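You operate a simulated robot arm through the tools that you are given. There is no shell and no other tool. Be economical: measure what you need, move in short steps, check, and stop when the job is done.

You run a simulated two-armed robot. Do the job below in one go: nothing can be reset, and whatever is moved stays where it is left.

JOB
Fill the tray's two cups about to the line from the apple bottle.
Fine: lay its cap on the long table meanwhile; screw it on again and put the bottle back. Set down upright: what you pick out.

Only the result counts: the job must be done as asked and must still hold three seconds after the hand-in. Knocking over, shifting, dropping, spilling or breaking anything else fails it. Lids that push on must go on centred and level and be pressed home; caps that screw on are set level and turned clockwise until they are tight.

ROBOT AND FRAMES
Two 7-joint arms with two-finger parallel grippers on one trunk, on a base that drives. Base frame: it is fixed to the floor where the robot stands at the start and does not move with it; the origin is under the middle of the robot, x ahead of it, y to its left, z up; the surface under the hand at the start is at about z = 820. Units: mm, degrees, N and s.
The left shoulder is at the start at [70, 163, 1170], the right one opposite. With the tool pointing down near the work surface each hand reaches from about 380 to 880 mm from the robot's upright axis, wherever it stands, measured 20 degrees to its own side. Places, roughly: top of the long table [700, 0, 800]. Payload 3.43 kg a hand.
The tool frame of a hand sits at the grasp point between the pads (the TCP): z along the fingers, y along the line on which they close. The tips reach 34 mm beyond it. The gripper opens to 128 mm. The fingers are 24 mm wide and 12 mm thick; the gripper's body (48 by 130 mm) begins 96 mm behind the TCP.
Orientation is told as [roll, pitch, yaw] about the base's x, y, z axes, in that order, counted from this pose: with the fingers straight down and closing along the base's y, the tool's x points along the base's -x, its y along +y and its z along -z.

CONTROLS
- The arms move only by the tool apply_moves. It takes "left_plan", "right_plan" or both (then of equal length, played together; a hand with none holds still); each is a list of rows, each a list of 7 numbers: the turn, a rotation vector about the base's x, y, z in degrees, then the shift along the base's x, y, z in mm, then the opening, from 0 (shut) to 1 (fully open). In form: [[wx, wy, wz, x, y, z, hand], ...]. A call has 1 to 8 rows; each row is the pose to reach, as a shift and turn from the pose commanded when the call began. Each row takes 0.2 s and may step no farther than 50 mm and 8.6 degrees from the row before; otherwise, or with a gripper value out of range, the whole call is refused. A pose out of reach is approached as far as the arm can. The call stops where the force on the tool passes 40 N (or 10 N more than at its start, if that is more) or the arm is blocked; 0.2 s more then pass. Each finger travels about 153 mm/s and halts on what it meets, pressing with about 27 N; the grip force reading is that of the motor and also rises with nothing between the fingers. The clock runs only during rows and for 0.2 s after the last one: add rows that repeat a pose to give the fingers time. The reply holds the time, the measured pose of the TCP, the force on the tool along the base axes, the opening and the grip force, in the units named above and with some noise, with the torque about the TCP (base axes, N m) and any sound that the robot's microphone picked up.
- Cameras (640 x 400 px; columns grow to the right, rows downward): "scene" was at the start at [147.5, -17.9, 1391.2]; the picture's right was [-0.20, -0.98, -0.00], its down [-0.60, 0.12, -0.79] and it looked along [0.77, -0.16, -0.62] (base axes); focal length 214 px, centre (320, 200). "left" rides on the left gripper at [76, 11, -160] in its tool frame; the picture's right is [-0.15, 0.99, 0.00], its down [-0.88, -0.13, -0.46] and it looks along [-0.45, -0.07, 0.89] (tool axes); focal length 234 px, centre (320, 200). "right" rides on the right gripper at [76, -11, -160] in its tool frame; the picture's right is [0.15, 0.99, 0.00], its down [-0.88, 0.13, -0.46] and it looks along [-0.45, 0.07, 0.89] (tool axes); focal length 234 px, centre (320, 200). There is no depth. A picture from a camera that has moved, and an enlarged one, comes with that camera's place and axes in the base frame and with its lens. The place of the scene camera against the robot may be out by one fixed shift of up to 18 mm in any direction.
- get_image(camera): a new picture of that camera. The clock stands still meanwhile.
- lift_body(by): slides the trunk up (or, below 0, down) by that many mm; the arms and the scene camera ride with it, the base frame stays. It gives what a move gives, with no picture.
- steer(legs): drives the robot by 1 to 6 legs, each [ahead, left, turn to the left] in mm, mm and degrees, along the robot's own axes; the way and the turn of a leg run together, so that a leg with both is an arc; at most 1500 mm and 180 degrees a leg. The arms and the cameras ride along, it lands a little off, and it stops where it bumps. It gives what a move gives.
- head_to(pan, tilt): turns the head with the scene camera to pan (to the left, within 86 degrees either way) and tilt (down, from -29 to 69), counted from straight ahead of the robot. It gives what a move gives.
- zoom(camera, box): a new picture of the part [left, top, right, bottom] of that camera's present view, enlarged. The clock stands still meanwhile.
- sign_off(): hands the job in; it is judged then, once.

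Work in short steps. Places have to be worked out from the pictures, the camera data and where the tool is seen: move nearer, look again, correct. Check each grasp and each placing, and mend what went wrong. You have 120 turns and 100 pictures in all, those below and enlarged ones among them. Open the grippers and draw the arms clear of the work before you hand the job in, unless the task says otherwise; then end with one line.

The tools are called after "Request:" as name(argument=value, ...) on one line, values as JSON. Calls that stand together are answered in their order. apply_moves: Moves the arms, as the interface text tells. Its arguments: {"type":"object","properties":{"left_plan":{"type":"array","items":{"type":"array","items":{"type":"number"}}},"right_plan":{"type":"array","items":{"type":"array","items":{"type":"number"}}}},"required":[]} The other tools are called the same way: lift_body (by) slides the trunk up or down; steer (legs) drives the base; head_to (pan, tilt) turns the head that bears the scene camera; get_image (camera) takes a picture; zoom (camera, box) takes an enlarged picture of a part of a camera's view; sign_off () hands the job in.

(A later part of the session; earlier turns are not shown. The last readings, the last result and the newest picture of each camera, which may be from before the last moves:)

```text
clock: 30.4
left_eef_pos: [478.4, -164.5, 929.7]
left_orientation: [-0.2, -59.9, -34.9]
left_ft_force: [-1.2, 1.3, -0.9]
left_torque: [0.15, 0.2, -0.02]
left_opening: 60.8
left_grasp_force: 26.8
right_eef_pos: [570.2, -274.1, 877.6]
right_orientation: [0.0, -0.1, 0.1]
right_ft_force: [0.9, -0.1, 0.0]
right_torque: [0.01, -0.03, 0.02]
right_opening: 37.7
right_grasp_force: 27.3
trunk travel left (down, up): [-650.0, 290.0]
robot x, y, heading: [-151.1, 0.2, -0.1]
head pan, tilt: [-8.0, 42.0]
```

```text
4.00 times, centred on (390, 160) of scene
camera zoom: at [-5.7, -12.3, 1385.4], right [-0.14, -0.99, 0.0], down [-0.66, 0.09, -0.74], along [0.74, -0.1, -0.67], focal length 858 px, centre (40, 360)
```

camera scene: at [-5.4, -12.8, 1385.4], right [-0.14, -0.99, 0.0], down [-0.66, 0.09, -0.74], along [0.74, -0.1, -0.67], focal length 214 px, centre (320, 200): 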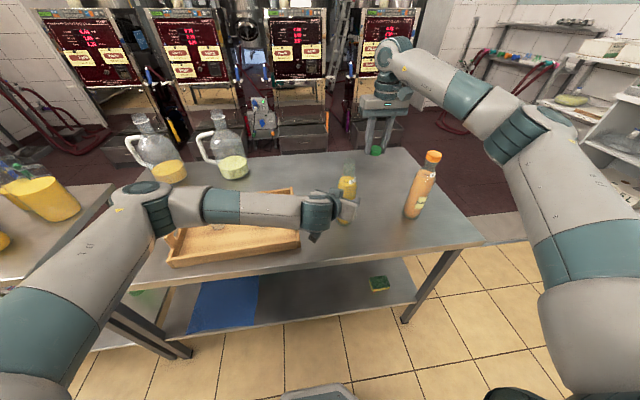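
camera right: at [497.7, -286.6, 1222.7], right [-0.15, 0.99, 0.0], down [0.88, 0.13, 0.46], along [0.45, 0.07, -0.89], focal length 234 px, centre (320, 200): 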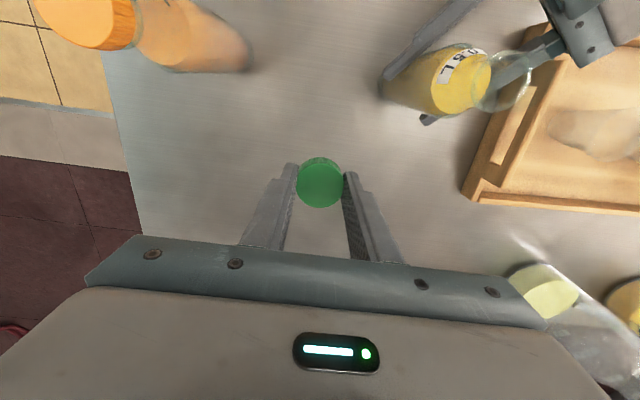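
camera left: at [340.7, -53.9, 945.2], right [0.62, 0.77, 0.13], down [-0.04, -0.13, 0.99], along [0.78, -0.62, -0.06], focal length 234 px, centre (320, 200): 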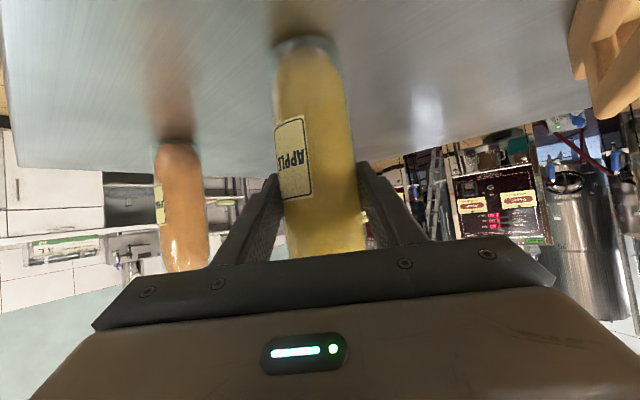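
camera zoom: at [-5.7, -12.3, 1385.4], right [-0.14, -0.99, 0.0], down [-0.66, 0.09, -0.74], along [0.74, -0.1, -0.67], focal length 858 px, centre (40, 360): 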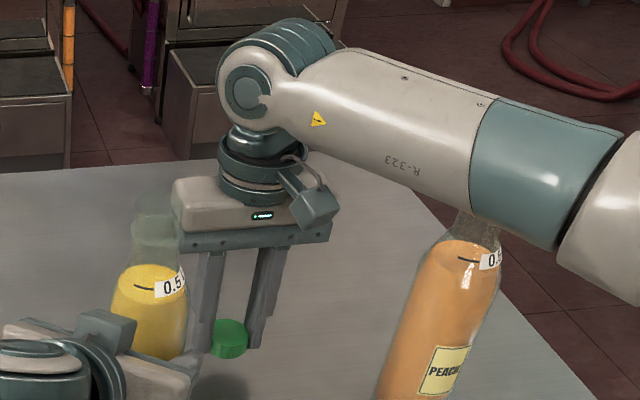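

The forearm passes well to the left of the peach bottle (estimated y≈−290 vs −411), so lowering is safe. I go down 15 mm slowly.

Request:
apply_moves(right_plan=[[0, 0, 0, 0, 0, -5, 0.15], [0, 0, 0, 0, 0, -9, 0.15], [0, 0, 0, 0, 0, -12, 0.15], [0, 0, 0, 0, 0, -14, 0.15], [0, 0, 0, 0, 0, -16, 0.15]])

Request:
zoom(camera="scene", box=[360, 160, 430, 210])

```text
clock: 31.6
left_eef_pos: [479.0, -165.9, 929.5]
left_orientation: [-0.2, -59.9, -34.9]
left_ft_force: [-1.2, 0.4, -0.5]
left_torque: [0.09, 0.22, 0.02]
left_opening: 60.9
left_grasp_force: 26.8
right_eef_pos: [570.2, -275.1, 861.7]
right_orientation: [-0.1, 0.0, 0.0]
right_ft_force: [1.1, 0.4, -0.2]
right_torque: [0.04, 0.0, 0.0]
right_opening: 37.5
right_grasp_force: 26.8
trunk travel left (down, up): [-650.0, 290.0]
robot x, y, heading: [-150.3, 0.3, -0.1]
head pan, tilt: [-8.0, 42.0]
```

```text
8.00 times, centred on (395, 185) of scene
camera zoom: at [-5.6, -12.4, 1385.4], right [-0.14, -0.99, 0.0], down [-0.66, 0.09, -0.74], along [0.74, -0.1, -0.67], focal length 1716 px, centre (-280, 320)
```

zoom: 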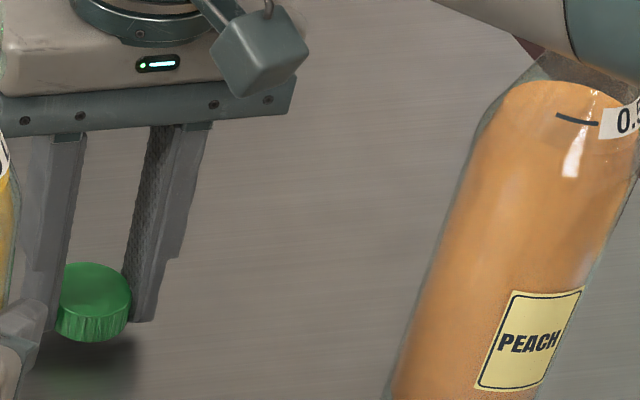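

Not touching yet; the gap appears about 10 mm. I go down 8 mm more slowly.

Request:
apply_moves(right_plan=[[0, 0, 0, 0, 0, -2, 0.15], [0, 0, 0, 0, 0, -4, 0.15], [0, 0, 0, 0, 0, -6, 0.15], [0, 0, 0, 0, 0, -8, 0.15]])

Request:
zoom(camera="scene", box=[360, 160, 430, 210])

```text
clock: 32.6
left_eef_pos: [478.0, -165.9, 928.3]
left_orientation: [0.0, -59.9, -34.9]
left_ft_force: [0.1, -1.4, -0.8]
left_torque: [0.05, 0.22, 0.01]
left_opening: 60.9
left_grasp_force: 27.2
right_eef_pos: [570.3, -274.1, 854.3]
right_orientation: [-0.1, 0.1, 0.0]
right_ft_force: [0.2, 0.6, 0.0]
right_torque: [0.02, 0.01, 0.03]
right_opening: 37.4
right_grasp_force: 27.2
trunk travel left (down, up): [-650.0, 290.0]
robot x, y, heading: [-151.8, 1.2, 0.0]
head pan, tilt: [-8.0, 42.0]
```

```text
8.00 times, centred on (395, 185) of scene
camera zoom: at [-5.7, -12.4, 1385.4], right [-0.14, -0.99, 0.0], down [-0.66, 0.09, -0.74], along [0.74, -0.1, -0.67], focal length 1716 px, centre (-280, 320)
```

zoom: 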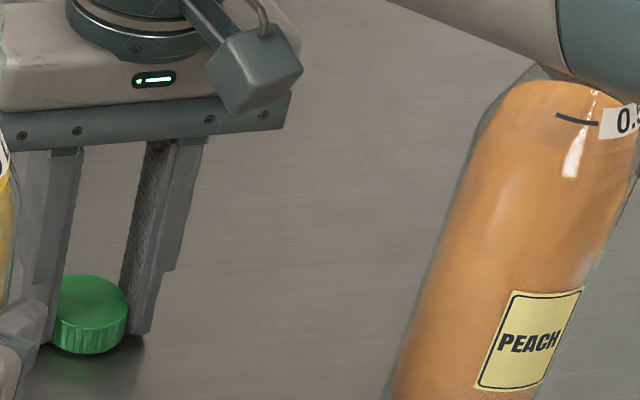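

Still no contact. Down another 6 mm in small steps.

Request:
apply_moves(right_plan=[[0, 0, 0, 0, 0, -1.5, 0.15], [0, 0, 0, 0, 0, -3, 0.15], [0, 0, 0, 0, 0, -4.5, 0.15], [0, 0, 0, 0, 0, -6, 0.15]])

Request:
zoom(camera="scene", box=[360, 170, 400, 210])

```text
clock: 33.6
left_eef_pos: [476.4, -164.4, 931.0]
left_orientation: [0.2, -59.9, -35.0]
left_ft_force: [0.4, -0.1, -8.2]
left_torque: [0.03, 0.04, 0.0]
left_opening: 60.7
left_grasp_force: 27.0
right_eef_pos: [572.0, -274.7, 854.4]
right_orientation: [0.1, -0.4, 0.0]
right_ft_force: [-1.1, -4.4, 31.7]
right_torque: [0.16, 0.4, 0.53]
right_opening: 37.3
right_grasp_force: 26.8
trunk travel left (down, up): [-650.0, 290.0]
robot x, y, heading: [-155.6, 5.2, -0.1]
head pan, tilt: [-8.0, 42.0]
```

```text
10.00 times, centred on (380, 190) of scene
camera zoom: at [-9.1, -11.7, 1386.2], right [-0.14, -0.99, 0.0], down [-0.66, 0.09, -0.74], along [0.74, -0.1, -0.67], focal length 2145 px, centre (-280, 300)
```

zoom: 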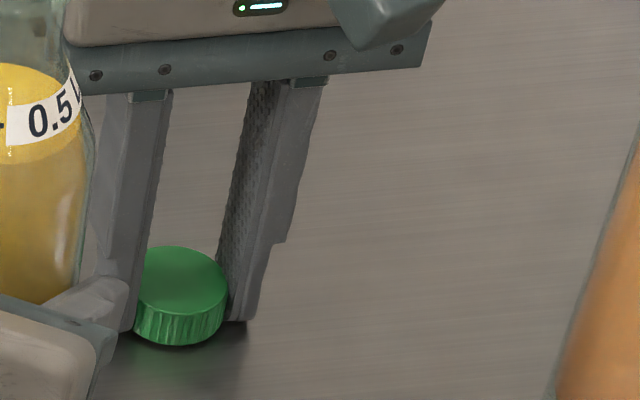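

Contact at TCP z≈854. I back off 3 mm of command to relax, release the cap and rise.

Request:
apply_moves(right_plan=[[0, 0, 0, 0, 0, 3, 0.15], [0, 0, 0, 0, 0, 5, 0.15], [0, 0, 0, 0, 0, 5, 0.35], [0, 0, 0, 0, 0, 5, 0.45], [0, 0, 0, 0, 0, 5, 0.45], [0, 0, 0, 0, 0, 50, 0.45], [0, 0, 0, 0, 0, 100, 0.45]])

Request:
get_image(camera="right")

Request:
get_image(camera="scene")

```text
clock: 35.2
left_eef_pos: [478.3, -164.7, 929.2]
left_orientation: [0.0, -59.9, -34.8]
left_ft_force: [-1.5, 2.7, -1.2]
left_torque: [0.39, 0.21, -0.03]
left_opening: 60.9
left_grasp_force: 27.2
right_eef_pos: [571.4, -272.4, 948.6]
right_orientation: [0.0, 0.1, 0.1]
right_ft_force: [0.3, -0.2, -0.2]
right_torque: [0.03, 0.0, 0.02]
right_opening: 57.7
right_grasp_force: 0.0
trunk travel left (down, up): [-650.0, 290.0]
robot x, y, heading: [-150.3, 0.2, -0.1]
head pan, tilt: [-8.0, 42.0]
```

```text
61 pictures are left
camera right: at [496.0, -283.1, 1106.8], right [-0.15, 0.99, 0.0], down [0.88, 0.13, 0.45], along [0.45, 0.07, -0.89], focal length 234 px, centre (320, 200)
```

right: 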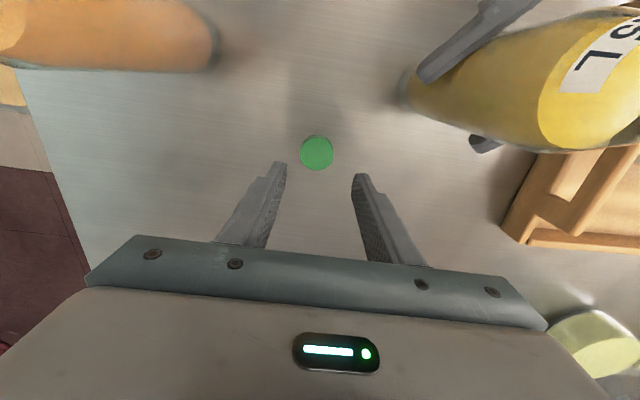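

```text
60 pictures are left
camera scene: at [-6.1, -11.8, 1385.2], right [-0.14, -0.99, 0.0], down [-0.66, 0.09, -0.74], along [0.74, -0.1, -0.67], focal length 214 px, centre (320, 200)
```

scene: 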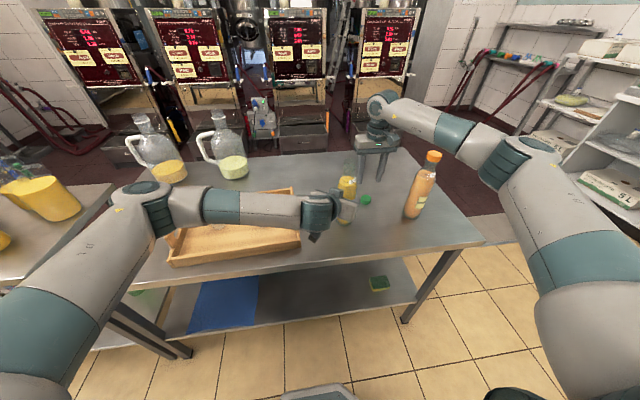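

Cap lies flat on the table at about (570,-275). I lift the bottle 70 mm and raise the right hand out of the way.

Request:
apply_moves(left_plan=[[0, 0, 0, 0, 0, 10, 0.3], [0, 0, 0, 0, 0, 30, 0.3], [0, 0, 0, 0, 0, 50, 0.3], [0, 0, 0, 0, 0, 70, 0.3], [0, 0, 0, 0, 0, 70, 0.3]], right_plan=[[0, 0, 0, 0, 0, 45, 0.45], [0, 0, 0, 0, 0, 90, 0.45], [0, 0, 0, 0, 0, 135, 0.45], [0, 0, 0, -30, -20, 170, 0.45], [0, 0, 0, -60, -40, 200, 0.45]])

Request:
zoom(camera="scene", box=[280, 90, 420, 220])

```text
refused: row 4 steps farther than a row can; nothing moved
```

```text
3.08 times, centred on (350, 155) of scene
camera zoom: at [-6.1, -11.8, 1385.2], right [-0.14, -0.99, 0.0], down [-0.66, 0.09, -0.74], along [0.74, -0.1, -0.67], focal length 660 px, centre (228, 338)
```

zoom: 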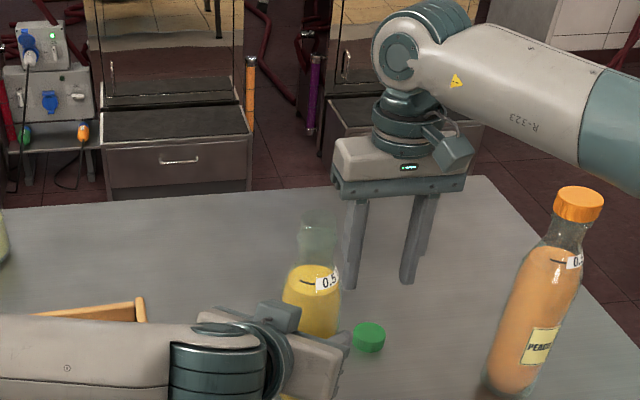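

One row stepped slightly too far; resend with a smaller step.

Request:
apply_moves(left_plan=[[0, 0, 0, 0, 0, 10, 0.3], [0, 0, 0, 0, 0, 30, 0.3], [0, 0, 0, 0, 0, 50, 0.3], [0, 0, 0, 0, 0, 70, 0.3], [0, 0, 0, 0, 0, 70, 0.3], [0, 0, 0, 0, 0, 70, 0.3]], right_plan=[[0, 0, 0, 0, 0, 45, 0.45], [0, 0, 0, 0, 0, 90, 0.45], [0, 0, 0, 0, 0, 135, 0.45], [0, 0, 0, -20, -15, 165, 0.45], [0, 0, 0, -40, -30, 195, 0.45], [0, 0, 0, -60, -40, 200, 0.45]])

Request:
get_image(camera="scene")

```text
clock: 36.6
left_eef_pos: [479.2, -166.5, 1000.1]
left_orientation: [0.0, -59.9, -34.9]
left_ft_force: [-0.4, -0.1, -8.6]
left_torque: [0.04, 0.04, 0.0]
left_opening: 60.9
left_grasp_force: 27.3
right_eef_pos: [510.7, -316.9, 1149.0]
right_orientation: [-0.1, -0.1, 0.1]
right_ft_force: [0.2, -1.0, -0.9]
right_torque: [0.03, 0.0, 0.0]
right_opening: 57.7
right_grasp_force: 0.0
trunk travel left (down, up): [-650.0, 290.0]
robot x, y, heading: [-149.6, -0.5, 0.0]
head pan, tilt: [-8.0, 42.0]
```

```text
58 pictures are left
camera scene: at [-5.4, -13.4, 1385.3], right [-0.14, -0.99, 0.0], down [-0.66, 0.09, -0.74], along [0.74, -0.1, -0.67], focal length 214 px, centre (320, 200)
```

scene: 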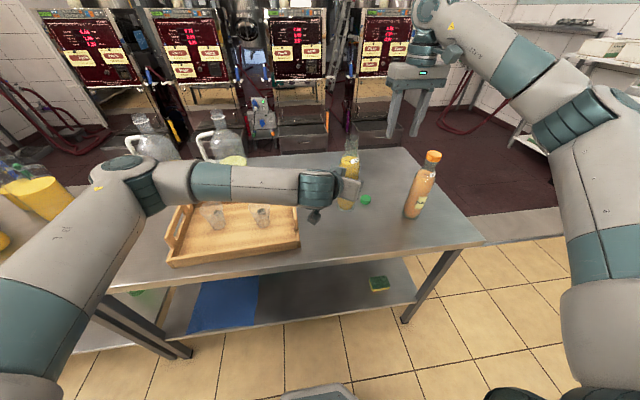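

Bottle lifted, 8.6 N weight. I carry it to in front of cup A, yaw to 0 and tilt to 40° (still well below spilling).

Request:
apply_moves(left_plan=[[1.52, 4.84, 4.19, -14, 34, 4, 0.3], [3.05, 9.68, 8.39, -28, 69, 8, 0.3], [4.57, 14.5, 12.6, -43, 103, 11, 0.3], [6.1, 19.35, 16.8, -57, 138, 15, 0.3], [7.6, 24.2, 21, -71, 172, 18, 0.3], [9.15, 29, 25.2, -86, 207, 20, 0.3], [10.7, 33.9, 29.4, -100, 241, 20, 0.3], [12.2, 38.7, 33.55, -114, 276, 20, 0.3]])

Request:
head_to(pan=12, tilt=45)

Request:
get_image(camera="scene")

Request:
get_image(camera="left")

```text
clock: 38.4
left_eef_pos: [363.6, 110.0, 1020.2]
left_orientation: [0.0, -19.8, 0.1]
left_ft_force: [0.0, 1.0, -7.4]
left_torque: [-0.02, -0.06, -0.04]
left_opening: 60.8
left_grasp_force: 26.9
right_eef_pos: [511.9, -314.0, 1148.5]
right_orientation: [-0.1, 0.0, 0.0]
right_ft_force: [-0.4, 0.8, 0.9]
right_torque: [-0.01, -0.05, 0.0]
right_opening: 57.7
right_grasp_force: 0.2
trunk travel left (down, up): [-650.0, 290.0]
robot x, y, heading: [-148.8, 0.5, 0.0]
head pan, tilt: [-8.0, 42.0]
```

```text
clock: 39.3
left_eef_pos: [363.5, 108.3, 1019.6]
left_orientation: [0.0, -19.9, 0.0]
left_ft_force: [0.9, 0.4, -8.1]
left_torque: [0.02, -0.05, 0.0]
left_opening: 61.0
left_grasp_force: 27.5
right_eef_pos: [511.9, -316.5, 1148.2]
right_orientation: [-0.1, 0.1, 0.0]
right_ft_force: [0.2, 0.0, -0.2]
right_torque: [-0.01, -0.03, 0.03]
right_opening: 57.8
right_grasp_force: 0.0
trunk travel left (down, up): [-650.0, 290.0]
robot x, y, heading: [-153.9, 4.1, -0.0]
head pan, tilt: [12.0, 45.0]
```

```text
57 pictures are left
camera scene: at [-8.1, 16.1, 1381.0], right [0.21, -0.98, 0.0], down [-0.69, -0.15, -0.71], along [0.69, 0.15, -0.71], focal length 214 px, centre (320, 200)
```

scene: 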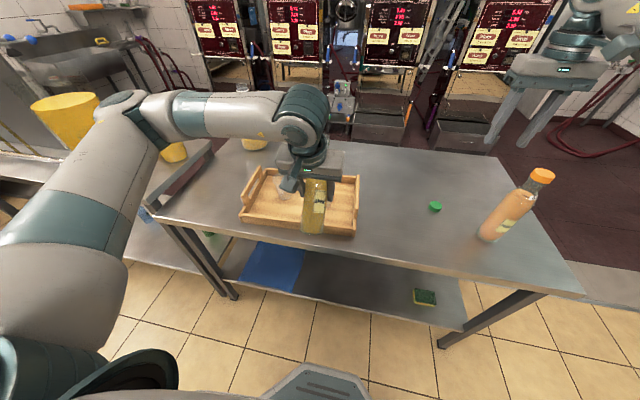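

```text
56 pictures are left
camera left: at [237.8, 119.3, 1145.2], right [0.14, 0.99, 0.05], down [0.67, -0.13, 0.73], along [0.73, -0.07, -0.68], focal length 234 px, centre (320, 200)
```

left: 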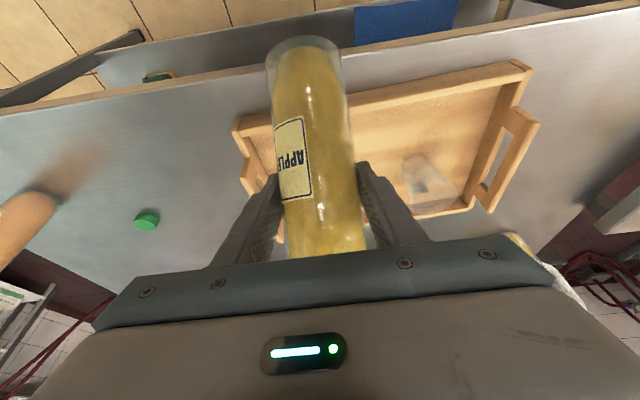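

Left hand's pose is good; the cups are hidden from the head. I bring the right hand's camera round to watch cup A from the right.

Request:
apply_moves(right_plan=[[7.5, 0, 0, -15, 29, -23, 0.45], [15, 0, 0, -30, 58, -46, 0.45], [22.5, 0, 0, -45, 87, -70, 0.45], [30, 0, 0, -60, 115, -93, 0.45], [37.5, 0, 0, -76, 144, -116, 0.3], [45, 0, 0, -91, 173, -140, 0.2], [52.5, 0, 0, -106, 202, -163, 0.1], [60, 0, 0, -121, 231, -186, 0.1]])

Request:
get_image(camera="right")

```text
clock: 41.1
left_eef_pos: [363.2, 108.1, 1022.2]
left_orientation: [-0.1, -19.9, 0.0]
left_ft_force: [1.0, -0.4, -7.5]
left_torque: [0.0, -0.06, 0.02]
left_opening: 60.6
left_grasp_force: 26.7
right_eef_pos: [391.1, -83.1, 963.9]
right_orientation: [59.9, 0.0, 0.0]
right_ft_force: [-0.1, -0.2, 0.2]
right_torque: [-0.01, 0.01, 0.01]
right_opening: 12.9
right_grasp_force: 0.1
trunk travel left (down, up): [-650.0, 290.0]
robot x, y, heading: [-150.9, -1.0, -0.1]
head pan, tilt: [12.0, 45.0]
```

```text
55 pictures are left
camera right: at [316.2, -226.5, 1032.5], right [-0.15, 0.49, 0.86], down [0.88, -0.33, 0.34], along [0.45, 0.8, -0.39], focal length 234 px, centre (320, 200)
```

right: 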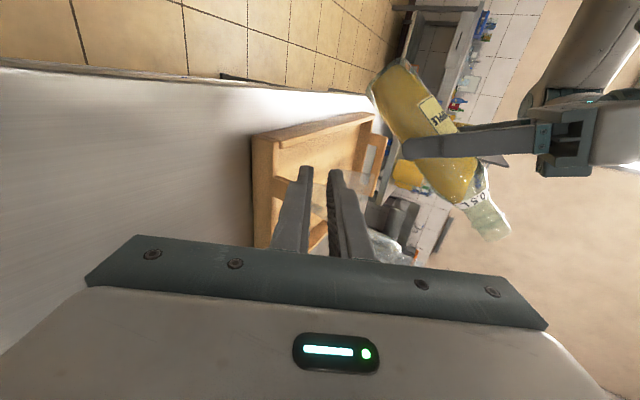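

The fingers hide the cup; shifting the right hand +120 mm in x puts the cup clear in its picture.

Request:
apply_moves(right_plan=[[0, 0, 0, 42, 0, 0, 0.1], [0, 0, 0, 84, 0, 0, 0.1], [0, 0, 0, 125, 0, 0, 0.1]])

Request:
get_image(camera="right")

```text
clock: 41.9
left_eef_pos: [364.6, 107.8, 1018.8]
left_orientation: [0.0, -19.9, -0.1]
left_ft_force: [0.4, -0.2, -8.4]
left_torque: [0.0, -0.07, 0.06]
left_opening: 60.6
left_grasp_force: 26.9
right_eef_pos: [516.8, -82.9, 962.4]
right_orientation: [59.9, 0.1, -0.1]
right_ft_force: [0.7, 0.2, 0.5]
right_torque: [0.0, 0.02, -0.02]
right_opening: 12.8
right_grasp_force: 0.1
trunk travel left (down, up): [-650.0, 290.0]
robot x, y, heading: [-152.2, -0.8, -0.0]
head pan, tilt: [12.0, 45.0]
```

```text
54 pictures are left
camera right: at [441.8, -226.6, 1031.3], right [-0.14, 0.5, 0.86], down [0.88, -0.33, 0.34], along [0.45, 0.8, -0.39], focal length 234 px, centre (320, 200)
```

right: 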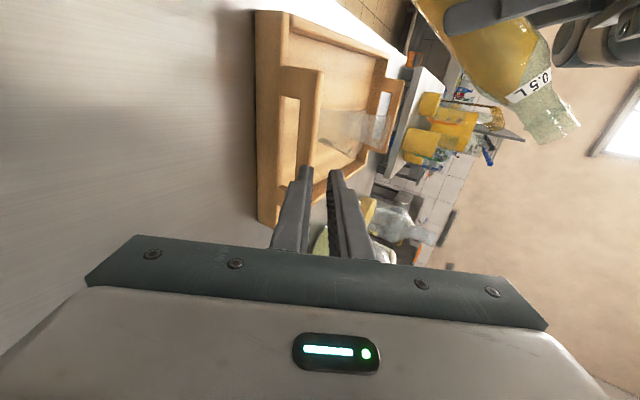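

Good view of cup A and the bottle. I zoom on both.

Request:
zoom(camera="right", box=[290, 70, 410, 180])

Request:
zoom(camera="right", box=[410, 0, 610, 160])

```text
3.64 times, centred on (350, 125) of right
camera zoom: at [441.8, -226.6, 1031.3], right [-0.14, 0.5, 0.86], down [0.88, -0.33, 0.34], along [0.45, 0.8, -0.39], focal length 852 px, centre (211, 473)
```

zoom: 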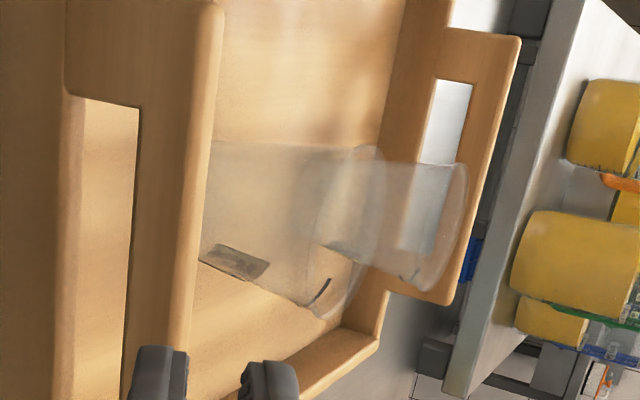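

```text
2.50 times, centred on (510, 80) of right
camera zoom: at [441.8, -226.6, 1031.3], right [-0.14, 0.5, 0.86], down [0.88, -0.33, 0.34], along [0.45, 0.8, -0.39], focal length 585 px, centre (-155, 500)
```

zoom: 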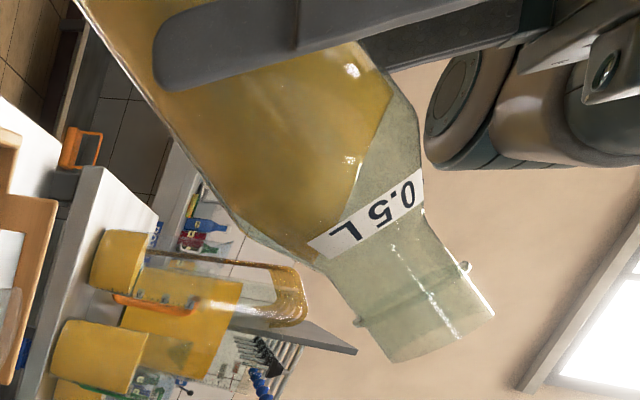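

Mouth is at (457,108,1126), 141 mm from the TCP along the bottle axis; cup A rim centre ≈(503,110,912), its line near the rim. I tilt to 60° while lowering, still dry by my estimate.

Request:
apply_moves(left_plan=[[0, 6.7, 0, 0, 0.5, -28, 0.3], [0, 13.4, 0, -1, 1, -56, 0.3], [0, 20, 0, -1, 1, -84, 0.3]])

Request:
get_image(camera="right")

```text
clock: 42.7
left_eef_pos: [364.6, 109.1, 934.9]
left_orientation: [-0.1, 0.0, 0.1]
left_ft_force: [1.1, 0.0, -7.6]
left_torque: [0.0, -0.06, 0.05]
left_opening: 60.7
left_grasp_force: 27.4
right_eef_pos: [515.8, -83.5, 962.5]
right_orientation: [59.9, 0.1, 0.1]
right_ft_force: [-0.1, -0.3, -0.5]
right_torque: [0.04, 0.02, 0.02]
right_opening: 13.1
right_grasp_force: 0.1
trunk travel left (down, up): [-650.0, 290.0]
robot x, y, heading: [-154.0, -1.5, -0.2]
head pan, tilt: [12.0, 45.0]
```

```text
51 pictures are left
camera right: at [441.4, -226.9, 1031.4], right [-0.14, 0.5, 0.86], down [0.88, -0.33, 0.34], along [0.45, 0.8, -0.39], focal length 234 px, centre (320, 200)
```

right: 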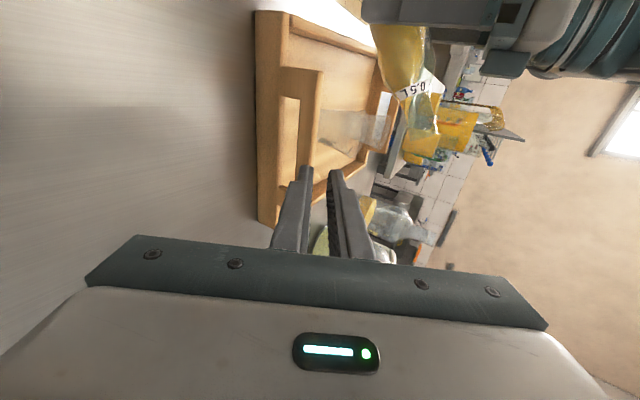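

Dry so far, mouth is over the cup. I tilt to 67° keeping the lip at about (493,110,958).

Request:
apply_moves(left_plan=[[0, 3.5, 0, -3, 0.5, -9, 0.3], [0, 7, 0, -7, 1, -18, 0.3], [0, 7, 0, -7, 1, -18, 0.3]])

Request:
zoom(camera="right", box=[300, 20, 460, 190])

```text
clock: 43.5
left_eef_pos: [356.7, 109.9, 917.7]
left_orientation: [-0.1, 7.1, 0.0]
left_ft_force: [-0.2, 0.3, -8.4]
left_torque: [-0.03, -0.1, -0.02]
left_opening: 60.7
left_grasp_force: 27.1
right_eef_pos: [515.6, -83.1, 962.2]
right_orientation: [59.9, 0.0, 0.0]
right_ft_force: [0.2, -0.4, 0.2]
right_torque: [-0.01, 0.03, 0.0]
right_opening: 12.9
right_grasp_force: 0.1
trunk travel left (down, up): [-650.0, 290.0]
robot x, y, heading: [-148.3, 3.8, -0.1]
head pan, tilt: [12.0, 45.0]
```

```text
2.35 times, centred on (380, 105) of right
camera zoom: at [440.4, -227.0, 1031.9], right [-0.15, 0.5, 0.86], down [0.88, -0.33, 0.34], along [0.45, 0.8, -0.39], focal length 551 px, centre (179, 424)
```

zoom: 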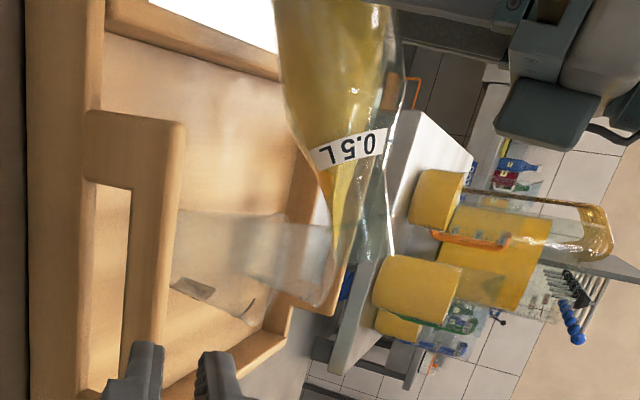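

Liquid is in the neck, close to pouring. Tilt to 71° and wait.

Request:
apply_moves(left_plan=[[0, 2, 0, -1, 0, 2, 0.3], [0, 4, 0, -2, 0, 5, 0.3], [0, 4, 0, -2, 0, 5, 0.3], [0, 4, 0, -2, 0, 5, 0.3], [0, 4, 0, -2, 0, 5, 0.3]])

Request:
zoom(camera="right", box=[300, 60, 420, 180])

```text
clock: 44.7
left_eef_pos: [354.7, 111.4, 922.4]
left_orientation: [0.0, 11.0, 0.0]
left_ft_force: [-0.6, -0.3, -7.3]
left_torque: [0.01, -0.11, -0.02]
left_opening: 60.6
left_grasp_force: 26.2
right_eef_pos: [516.1, -83.5, 961.5]
right_orientation: [59.9, 0.1, -0.1]
right_ft_force: [0.5, -0.3, -0.3]
right_torque: [-0.01, -0.03, 0.01]
right_opening: 12.8
right_grasp_force: 0.0
trunk travel left (down, up): [-650.0, 290.0]
robot x, y, heading: [-151.1, -1.2, -0.3]
head pan, tilt: [12.0, 45.0]
```

```text
3.33 times, centred on (360, 120) of right
camera zoom: at [440.7, -227.0, 1031.8], right [-0.15, 0.5, 0.86], down [0.88, -0.33, 0.34], along [0.45, 0.8, -0.39], focal length 781 px, centre (187, 467)
```

zoom: 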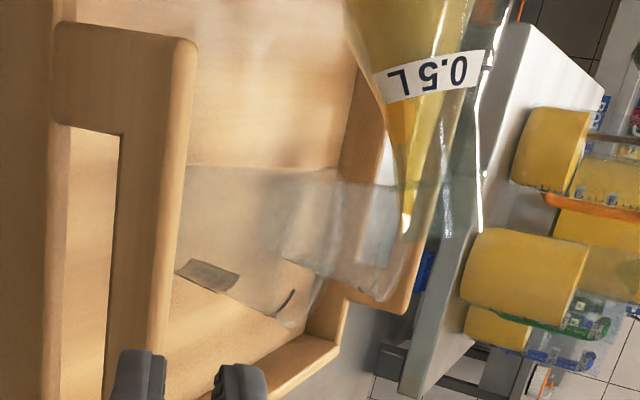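

Just at the lip. Tilt 3° more and wait ~1 s.

Request:
apply_moves(left_plan=[[0, 1.5, 0, 0, 0, 3, 0.3], [0, 3, 0, -1, 0, 6, 0.3], [0, 3, 0, -1, 0, 6, 0.3], [0, 3, 0, -1, 0, 6, 0.3], [0, 3, 0, -1, 0, 6, 0.3], [0, 3, 0, -1, 0, 6, 0.3]])

Request:
zoom(camera="right", box=[300, 60, 420, 180])

```text
clock: 46.1
left_eef_pos: [352.9, 109.4, 928.3]
left_orientation: [-0.1, 14.1, 0.0]
left_ft_force: [0.9, 0.7, -7.4]
left_torque: [0.0, -0.11, 0.0]
left_opening: 60.7
left_grasp_force: 26.9
right_eef_pos: [516.4, -83.8, 962.1]
right_orientation: [60.0, 0.1, 0.1]
right_ft_force: [-0.3, 0.0, 0.1]
right_torque: [-0.04, 0.03, -0.01]
right_opening: 13.0
right_grasp_force: 0.1
trunk travel left (down, up): [-650.0, 290.0]
robot x, y, heading: [-152.0, -2.9, -0.1]
head pan, tilt: [12.0, 45.0]
```

```text
3.33 times, centred on (360, 120) of right
camera zoom: at [440.7, -227.0, 1031.8], right [-0.15, 0.5, 0.86], down [0.88, -0.33, 0.34], along [0.45, 0.8, -0.39], focal length 781 px, centre (187, 467)
```

zoom: 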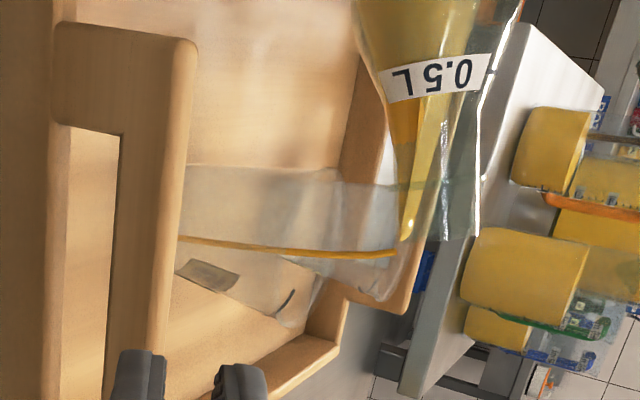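

A thin stream falls well inside the cup. Tilt another 3° and wait.

Request:
apply_moves(left_plan=[[0, 1.5, 0, 0, 0, 3, 0.3], [0, 3, 0, -1, 0, 6, 0.3], [0, 3, 0, -1, 0, 6, 0.3], [0, 3, 0, -1, 0, 6, 0.3], [0, 3, 0, -1, 0, 6, 0.3], [0, 3, 0, -1, 0, 6, 0.3]])

Request:
zoom(camera="right", box=[300, 60, 420, 180])

```text
clock: 47.5
left_eef_pos: [352.2, 112.2, 934.3]
left_orientation: [0.0, 17.1, 0.0]
left_ft_force: [-1.3, 0.3, -7.7]
left_torque: [0.0, -0.09, 0.0]
left_opening: 60.8
left_grasp_force: 26.6
right_eef_pos: [514.4, -82.6, 963.3]
right_orientation: [59.9, 0.0, 0.0]
right_ft_force: [0.5, 0.1, -0.2]
right_torque: [0.0, 0.03, -0.02]
right_opening: 12.8
right_grasp_force: 0.0
trunk travel left (down, up): [-650.0, 290.0]
robot x, y, heading: [-153.5, 0.2, 0.0]
head pan, tilt: [12.0, 45.0]
```

```text
3.33 times, centred on (360, 120) of right
camera zoom: at [440.7, -227.0, 1031.8], right [-0.15, 0.5, 0.86], down [0.88, -0.33, 0.34], along [0.45, 0.8, -0.39], focal length 781 px, centre (187, 467)
```

zoom: 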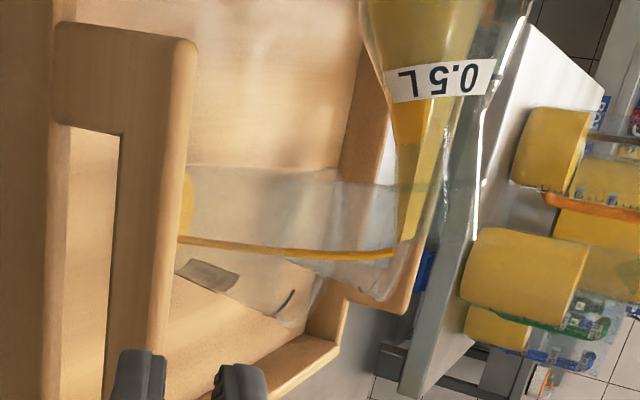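

Level starts to show. Continue +3° with a longer wait.

Request:
apply_moves(left_plan=[[0, 1.5, 0, 0, -1, 3, 0.3], [0, 3, 0, 0, -1, 6, 0.3], [0, 3, 0, 0, -1, 6, 0.3], [0, 3, 0, 0, -1, 6, 0.3], [0, 3, 0, 0, -1, 6, 0.3], [0, 3, 0, 0, -1, 6, 0.3], [0, 3, 0, 0, -1, 6, 0.3], [0, 3, 0, 0, -1, 6, 0.3]])

Request:
zoom(camera="right", box=[300, 60, 420, 180])

```text
clock: 49.3
left_eef_pos: [351.0, 110.0, 941.8]
left_orientation: [0.0, 20.1, 0.0]
left_ft_force: [0.1, -0.1, -7.1]
left_torque: [-0.04, -0.14, 0.0]
left_opening: 60.6
left_grasp_force: 26.4
right_eef_pos: [515.3, -83.2, 961.1]
right_orientation: [60.0, 0.0, 0.0]
right_ft_force: [-0.6, -0.1, -0.7]
right_torque: [0.01, 0.02, 0.01]
right_opening: 13.1
right_grasp_force: 0.1
trunk travel left (down, up): [-650.0, 290.0]
robot x, y, heading: [-152.7, -0.9, 0.2]
head pan, tilt: [12.0, 45.0]
```

```text
3.33 times, centred on (360, 120) of right
camera zoom: at [440.6, -227.0, 1031.8], right [-0.15, 0.5, 0.86], down [0.88, -0.33, 0.34], along [0.45, 0.8, -0.39], focal length 781 px, centre (187, 467)
```

zoom: 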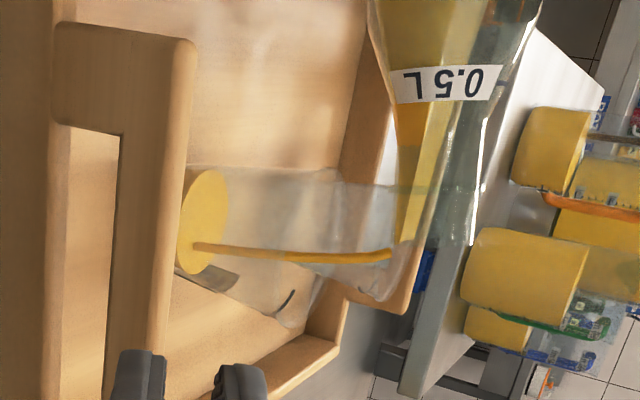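

Level about 20 mm up; the line is ~45 mm higher. Continue +3° with waits.

Request:
apply_moves(left_plan=[[0, 1.5, 0, 0, 0, 3, 0.3], [0, 3, 0, 0, 0, 6, 0.3], [0, 3, 0, 0, 0, 6, 0.3], [0, 3, 0, 0, 0, 6, 0.3], [0, 3, 0, 0, 0, 6, 0.3], [0, 3, 0, 0, 0, 6, 0.3], [0, 3, 0, 0, 0, 6, 0.3], [0, 3, 0, 0, 0, 6, 0.3]])

Request:
zoom(camera="right", box=[300, 60, 420, 180])

```text
clock: 51.1
left_eef_pos: [352.0, 110.2, 946.1]
left_orientation: [0.0, 23.1, 0.0]
left_ft_force: [0.3, 0.4, -6.9]
left_torque: [0.02, -0.14, 0.03]
left_opening: 60.6
left_grasp_force: 26.9
right_eef_pos: [516.3, -82.9, 962.8]
right_orientation: [59.9, 0.1, 0.1]
right_ft_force: [0.3, -0.4, 0.3]
right_torque: [-0.03, 0.0, -0.01]
right_opening: 12.8
right_grasp_force: 0.0
trunk travel left (down, up): [-650.0, 290.0]
robot x, y, heading: [-150.5, -1.2, -0.3]
head pan, tilt: [12.0, 45.0]
```

```text
3.33 times, centred on (360, 120) of right
camera zoom: at [440.6, -227.0, 1031.8], right [-0.15, 0.5, 0.86], down [0.88, -0.33, 0.34], along [0.45, 0.8, -0.39], focal length 781 px, centre (187, 467)
```

zoom: 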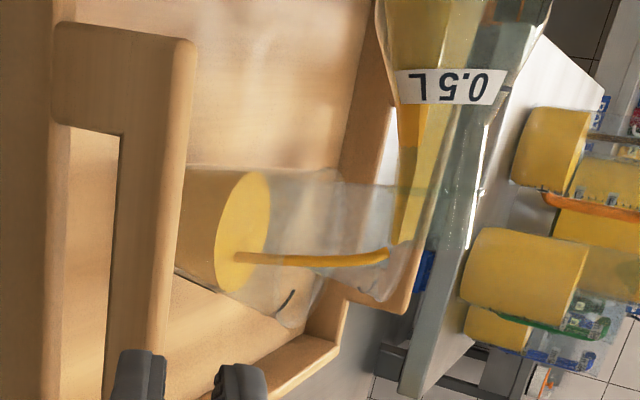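

Rising ~40 px per call; need ~45 px more. Hold the tilt for 1.2 s and look.

Request:
apply_moves(left_plan=[[0, 0, 0, 0, 0, 0, 0.3], [0, 0, 0, 0, 0, 0, 0.3], [0, 0, 0, 0, 0, 0, 0.3], [0, 0, 0, 0, 0, 0, 0.3], [0, 0, 0, 0, 0, 0, 0.3]])

Request:
zoom(camera="right", box=[300, 60, 420, 180])

```text
clock: 52.3
left_eef_pos: [352.3, 109.6, 946.9]
left_orientation: [0.1, 23.0, 0.0]
left_ft_force: [0.3, -0.3, -6.8]
left_torque: [-0.01, -0.11, 0.01]
left_opening: 60.9
left_grasp_force: 26.7
right_eef_pos: [514.1, -83.4, 962.0]
right_orientation: [59.9, 0.0, -0.1]
right_ft_force: [0.0, 0.4, 0.0]
right_torque: [0.03, 0.01, 0.03]
right_opening: 13.0
right_grasp_force: 0.0
trunk travel left (down, up): [-650.0, 290.0]
robot x, y, heading: [-152.7, -0.8, -0.0]
head pan, tilt: [12.0, 45.0]
```

```text
3.33 times, centred on (360, 120) of right
camera zoom: at [440.6, -227.0, 1031.8], right [-0.15, 0.5, 0.86], down [0.88, -0.33, 0.34], along [0.45, 0.8, -0.39], focal length 781 px, centre (187, 467)
```

zoom: 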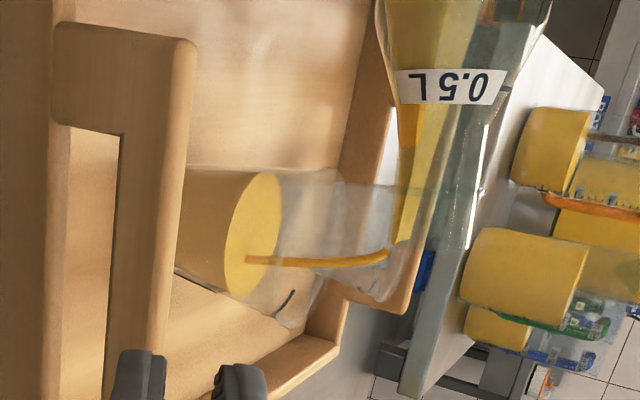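

+11 px. Tilt +2° and wait.

Request:
apply_moves(left_plan=[[0, 2, 0, 0, 0, 4.5, 0.3], [0, 2, 0, 0, 0, 4.5, 0.3], [0, 2, 0, 0, 0, 4.5, 0.3], [0, 2, 0, 0, 0, 4.5, 0.3], [0, 2, 0, 0, 0, 4.5, 0.3], [0, 2, 0, 0, 0, 4.5, 0.3]])

Request:
zoom(camera="right", box=[300, 60, 420, 180])

```text
clock: 53.7
left_eef_pos: [352.5, 109.5, 951.7]
left_orientation: [0.0, 25.1, 0.0]
left_ft_force: [-0.1, -0.3, -6.0]
left_torque: [0.01, -0.11, -0.02]
left_opening: 60.6
left_grasp_force: 27.4
right_eef_pos: [514.6, -83.6, 962.0]
right_orientation: [59.9, 0.0, 0.0]
right_ft_force: [0.1, 0.4, -0.5]
right_torque: [0.0, 0.0, 0.01]
right_opening: 12.7
right_grasp_force: 0.1
trunk travel left (down, up): [-650.0, 290.0]
robot x, y, heading: [-154.5, 0.6, -0.2]
head pan, tilt: [12.0, 45.0]
```

```text
3.33 times, centred on (360, 120) of right
camera zoom: at [440.6, -227.0, 1031.8], right [-0.15, 0.5, 0.86], down [0.88, -0.33, 0.34], along [0.45, 0.8, -0.39], focal length 781 px, centre (187, 467)
```

zoom: 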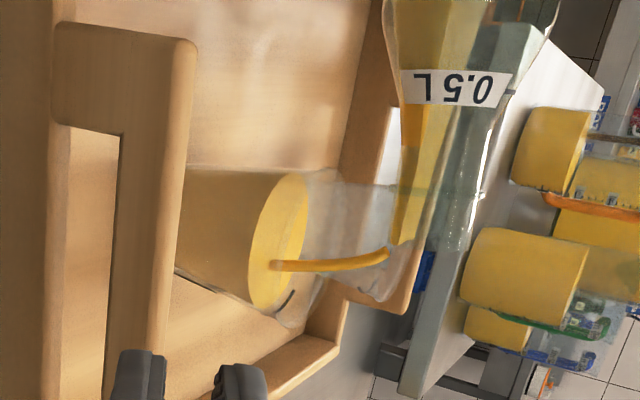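

About 5–6 mm below the line. Hold 0.2 s more and then tilt back quickly to stop.

Request:
apply_moves(left_plan=[[0, 0, 0, 0, 0, 0, 0.3], [0, -8, 0, 0.5, 0, -14, 0.3], [0, -16, 0, 3, 0, -25, 0.3], [0, -16, 0, 3, 0, -25, 0.3], [0, -16, 0, 3, 0, -25, 0.3]])

Request:
zoom(camera="right", box=[300, 60, 420, 180])

```text
clock: 54.9
left_eef_pos: [354.7, 109.7, 925.6]
left_orientation: [0.0, 9.0, 0.0]
left_ft_force: [0.0, -0.3, -6.2]
left_torque: [0.05, -0.11, 0.0]
left_opening: 60.7
left_grasp_force: 26.5
right_eef_pos: [515.2, -83.3, 963.0]
right_orientation: [59.9, 0.0, 0.0]
right_ft_force: [0.2, 0.5, 0.3]
right_torque: [0.07, -0.02, 0.02]
right_opening: 12.8
right_grasp_force: 0.1
trunk travel left (down, up): [-650.0, 290.0]
robot x, y, heading: [-148.5, 1.9, 0.1]
head pan, tilt: [12.0, 45.0]
```

```text
3.33 times, centred on (360, 120) of right
camera zoom: at [440.4, -226.9, 1031.9], right [-0.15, 0.5, 0.86], down [0.88, -0.33, 0.34], along [0.45, 0.8, -0.39], focal length 781 px, centre (187, 467)
```

zoom: 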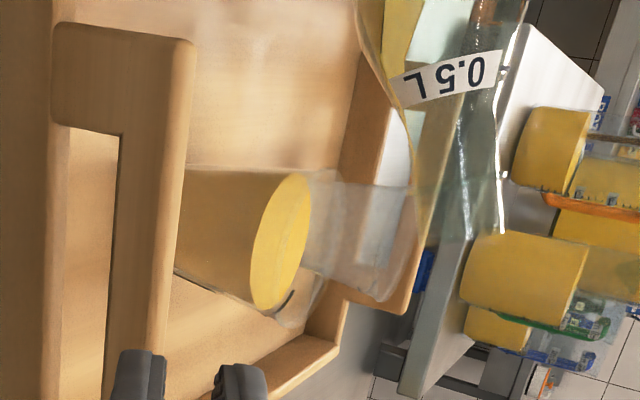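

Flow stopped. Let me zoom closer at the line against the level.

Request:
zoom(camera="right", box=[335, 105, 375, 170])

```text
6.15 times, centred on (355, 138) of right
camera zoom: at [440.4, -226.9, 1031.9], right [-0.15, 0.5, 0.86], down [0.88, -0.33, 0.34], along [0.45, 0.8, -0.39], focal length 1441 px, centre (105, 585)
```

zoom: 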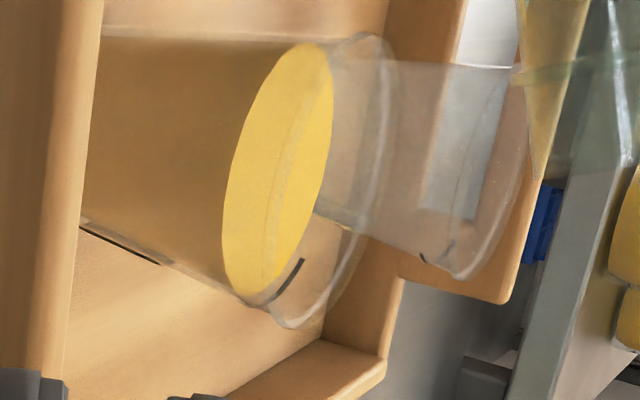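

Level is ~5 mm under the line. One short extra pour of the same kind.

Request:
apply_moves(left_plan=[[0, 8, 0, -2, 0, 11, 0.3], [0, 16, 0, -3, 0, 25, 0.3], [0, 16, 0, -3, 0, 25, 0.3], [0, 16, 0, -3, 0, 25, 0.3], [0, 8, 0, -2, 0, 11, 0.3], [0, 0, 0, 0, 0, 0, 0.3], [0, 0, 0, 0, 0, 0, 0.3]])

Request:
zoom(camera="right", box=[335, 105, 375, 170])

```text
clock: 56.5
left_eef_pos: [355.9, 110.4, 926.2]
left_orientation: [0.0, 9.0, 0.1]
left_ft_force: [0.3, 0.2, -7.2]
left_torque: [0.01, -0.15, 0.03]
left_opening: 60.7
left_grasp_force: 27.3
right_eef_pos: [515.4, -82.7, 962.3]
right_orientation: [59.9, 0.1, 0.1]
right_ft_force: [0.0, -0.6, 0.1]
right_torque: [0.0, 0.0, -0.01]
right_opening: 13.2
right_grasp_force: 0.0
trunk travel left (down, up): [-650.0, 290.0]
robot x, y, heading: [-152.5, 1.3, 0.0]
head pan, tilt: [12.0, 45.0]
```

```text
6.15 times, centred on (355, 138) of right
camera zoom: at [440.8, -227.2, 1031.6], right [-0.15, 0.5, 0.86], down [0.88, -0.33, 0.34], along [0.45, 0.8, -0.39], focal length 1441 px, centre (105, 585)
```

zoom: 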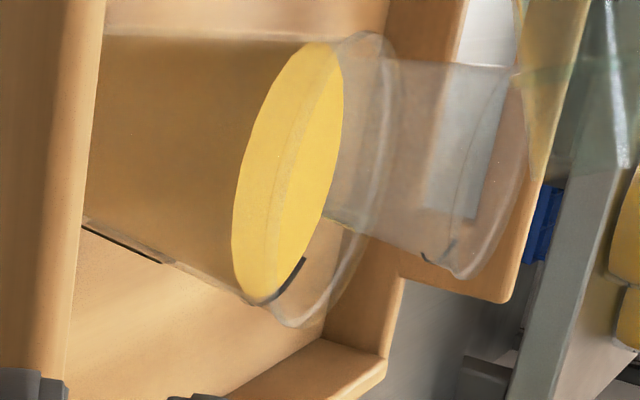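

Cup A is at its line. I tilt back to 53°, raise and move over to cup B, shifting the right camera along a little.

Request:
apply_moves(left_plan=[[0, -8, 0, 0, 0, 15, 0.3], [0, -16, 0, 2, 0, 30, 0.3], [0, -16, 0, 5, 30, 30, 0.3], [0, -16, 0, 8, 65, 30, 0.3], [0, -16, 0, 11, 100, 30, 0.3], [0, -16, 0, 13, 130, 30, 0.3], [0, -16, 0, 13, 153, 30, 0.3]], right_plan=[[0, 0, 0, 2, 6, 10, 0.1], [0, 0, 0, 4, 12, 20, 0.1], [0, 0, 0, 6, 18, 30, 0.1], [0, 0, 0, 8, 24, 40, 0.1], [0, 0, 0, 10, 30, 50, 0.1], [0, 0, 0, 12, 36, 55, 0.1], [0, 0, 0, 13, 40, 60, 0.1]])

Request:
get_image(camera="right")

```text
clock: 58.1
left_eef_pos: [366.9, 263.2, 954.9]
left_orientation: [0.0, -7.0, 0.0]
left_ft_force: [-0.3, 0.9, -6.3]
left_torque: [-0.04, -0.11, 0.03]
left_opening: 60.7
left_grasp_force: 26.8
right_eef_pos: [529.0, -41.6, 1022.9]
right_orientation: [59.9, 0.1, 0.0]
right_ft_force: [-0.1, 0.3, 0.0]
right_torque: [-0.04, 0.0, -0.03]
right_opening: 12.9
right_grasp_force: 0.1
trunk travel left (down, up): [-650.0, 290.0]
robot x, y, heading: [-152.1, -1.4, -0.3]
head pan, tilt: [12.0, 45.0]
```

```text
39 pictures are left
camera right: at [453.2, -185.8, 1092.6], right [-0.15, 0.5, 0.86], down [0.88, -0.33, 0.34], along [0.45, 0.8, -0.39], focal length 234 px, centre (320, 200)
```

right: 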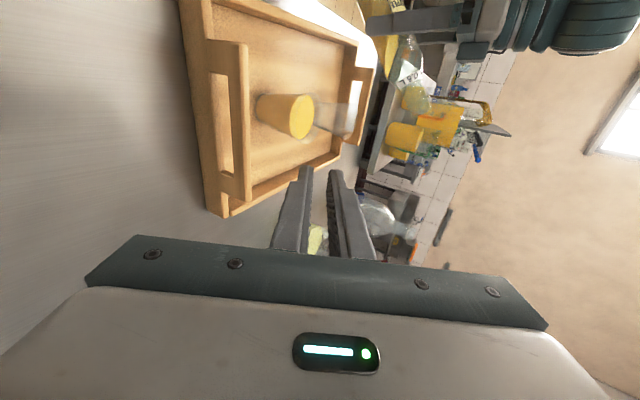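

Now tilt over cup B to 78° (flow stopped above this earlier, near 80°), lip at about (506,263,955).

Request:
apply_moves(left_plan=[[0, 6.5, 0, 0, 0, -6, 0.3], [0, 13, 0, -1, 0, -12, 0.3], [0, 19, 0, -2, 0, -15, 0.3], [0, 25, 0, -3, 0, -15, 0.3], [0, 25, 0, -3, 0, -15, 0.3]])

Request:
zoom(camera="right", box=[250, 50, 400, 180])

```text
clock: 59.3
left_eef_pos: [364.1, 262.5, 941.5]
left_orientation: [0.0, 18.1, 0.0]
left_ft_force: [0.2, -0.7, -5.3]
left_torque: [-0.02, -0.14, -0.01]
left_opening: 60.5
left_grasp_force: 27.1
right_eef_pos: [528.2, -41.9, 1023.4]
right_orientation: [59.9, 0.0, 0.1]
right_ft_force: [-0.2, -0.5, 0.2]
right_torque: [-0.01, 0.02, 0.01]
right_opening: 13.0
right_grasp_force: 0.1
trunk travel left (down, up): [-650.0, 290.0]
robot x, y, heading: [-150.5, -1.3, -0.1]
head pan, tilt: [12.0, 45.0]
```

```text
3.08 times, centred on (325, 115) of right
camera zoom: at [453.2, -186.3, 1092.3], right [-0.15, 0.5, 0.86], down [0.88, -0.33, 0.34], along [0.45, 0.8, -0.39], focal length 720 px, centre (305, 462)
```

zoom: 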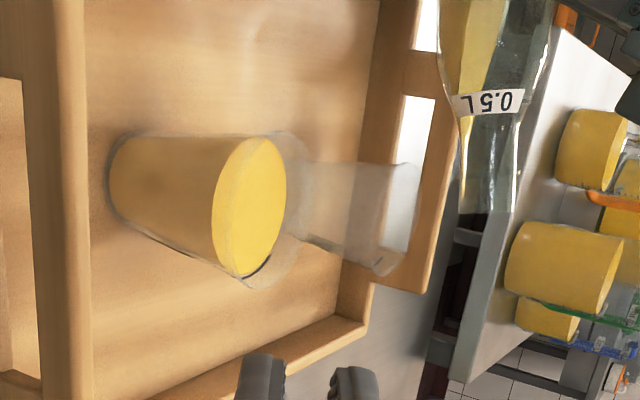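

Aligned over cup B. Tilt to 85° and wait.

Request:
apply_moves(left_plan=[[0, 4, 0, 0, 0, 9, 0.3], [0, 7, 0, 0, 0, 16, 0.3], [0, 7, 0, 0, 0, 16, 0.3], [0, 7, 0, 0, 0, 16, 0.3], [0, 7, 0, 0, 0, 16, 0.3], [0, 7, 0, 0, 0, 16, 0.3]])

Request:
zoom(camera="right", box=[250, 50, 400, 180])

```text
clock: 60.7
left_eef_pos: [365.6, 263.4, 956.6]
left_orientation: [0.0, 25.1, 0.0]
left_ft_force: [-0.7, -0.2, -6.2]
left_torque: [-0.02, -0.1, 0.01]
left_opening: 60.9
left_grasp_force: 27.1
right_eef_pos: [528.9, -43.1, 1021.8]
right_orientation: [59.9, 0.0, 0.0]
right_ft_force: [0.1, 0.7, -0.3]
right_torque: [-0.03, 0.01, -0.03]
right_opening: 12.9
right_grasp_force: 0.0
trunk travel left (down, up): [-650.0, 290.0]
robot x, y, heading: [-154.2, -3.5, 0.0]
head pan, tilt: [12.0, 45.0]
```

```text
3.08 times, centred on (325, 115) of right
camera zoom: at [453.6, -186.4, 1092.1], right [-0.15, 0.5, 0.86], down [0.88, -0.33, 0.34], along [0.45, 0.8, -0.39], focal length 720 px, centre (305, 462)
```

zoom: 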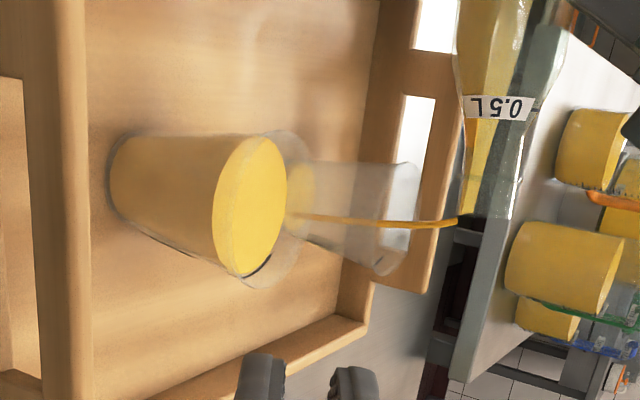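

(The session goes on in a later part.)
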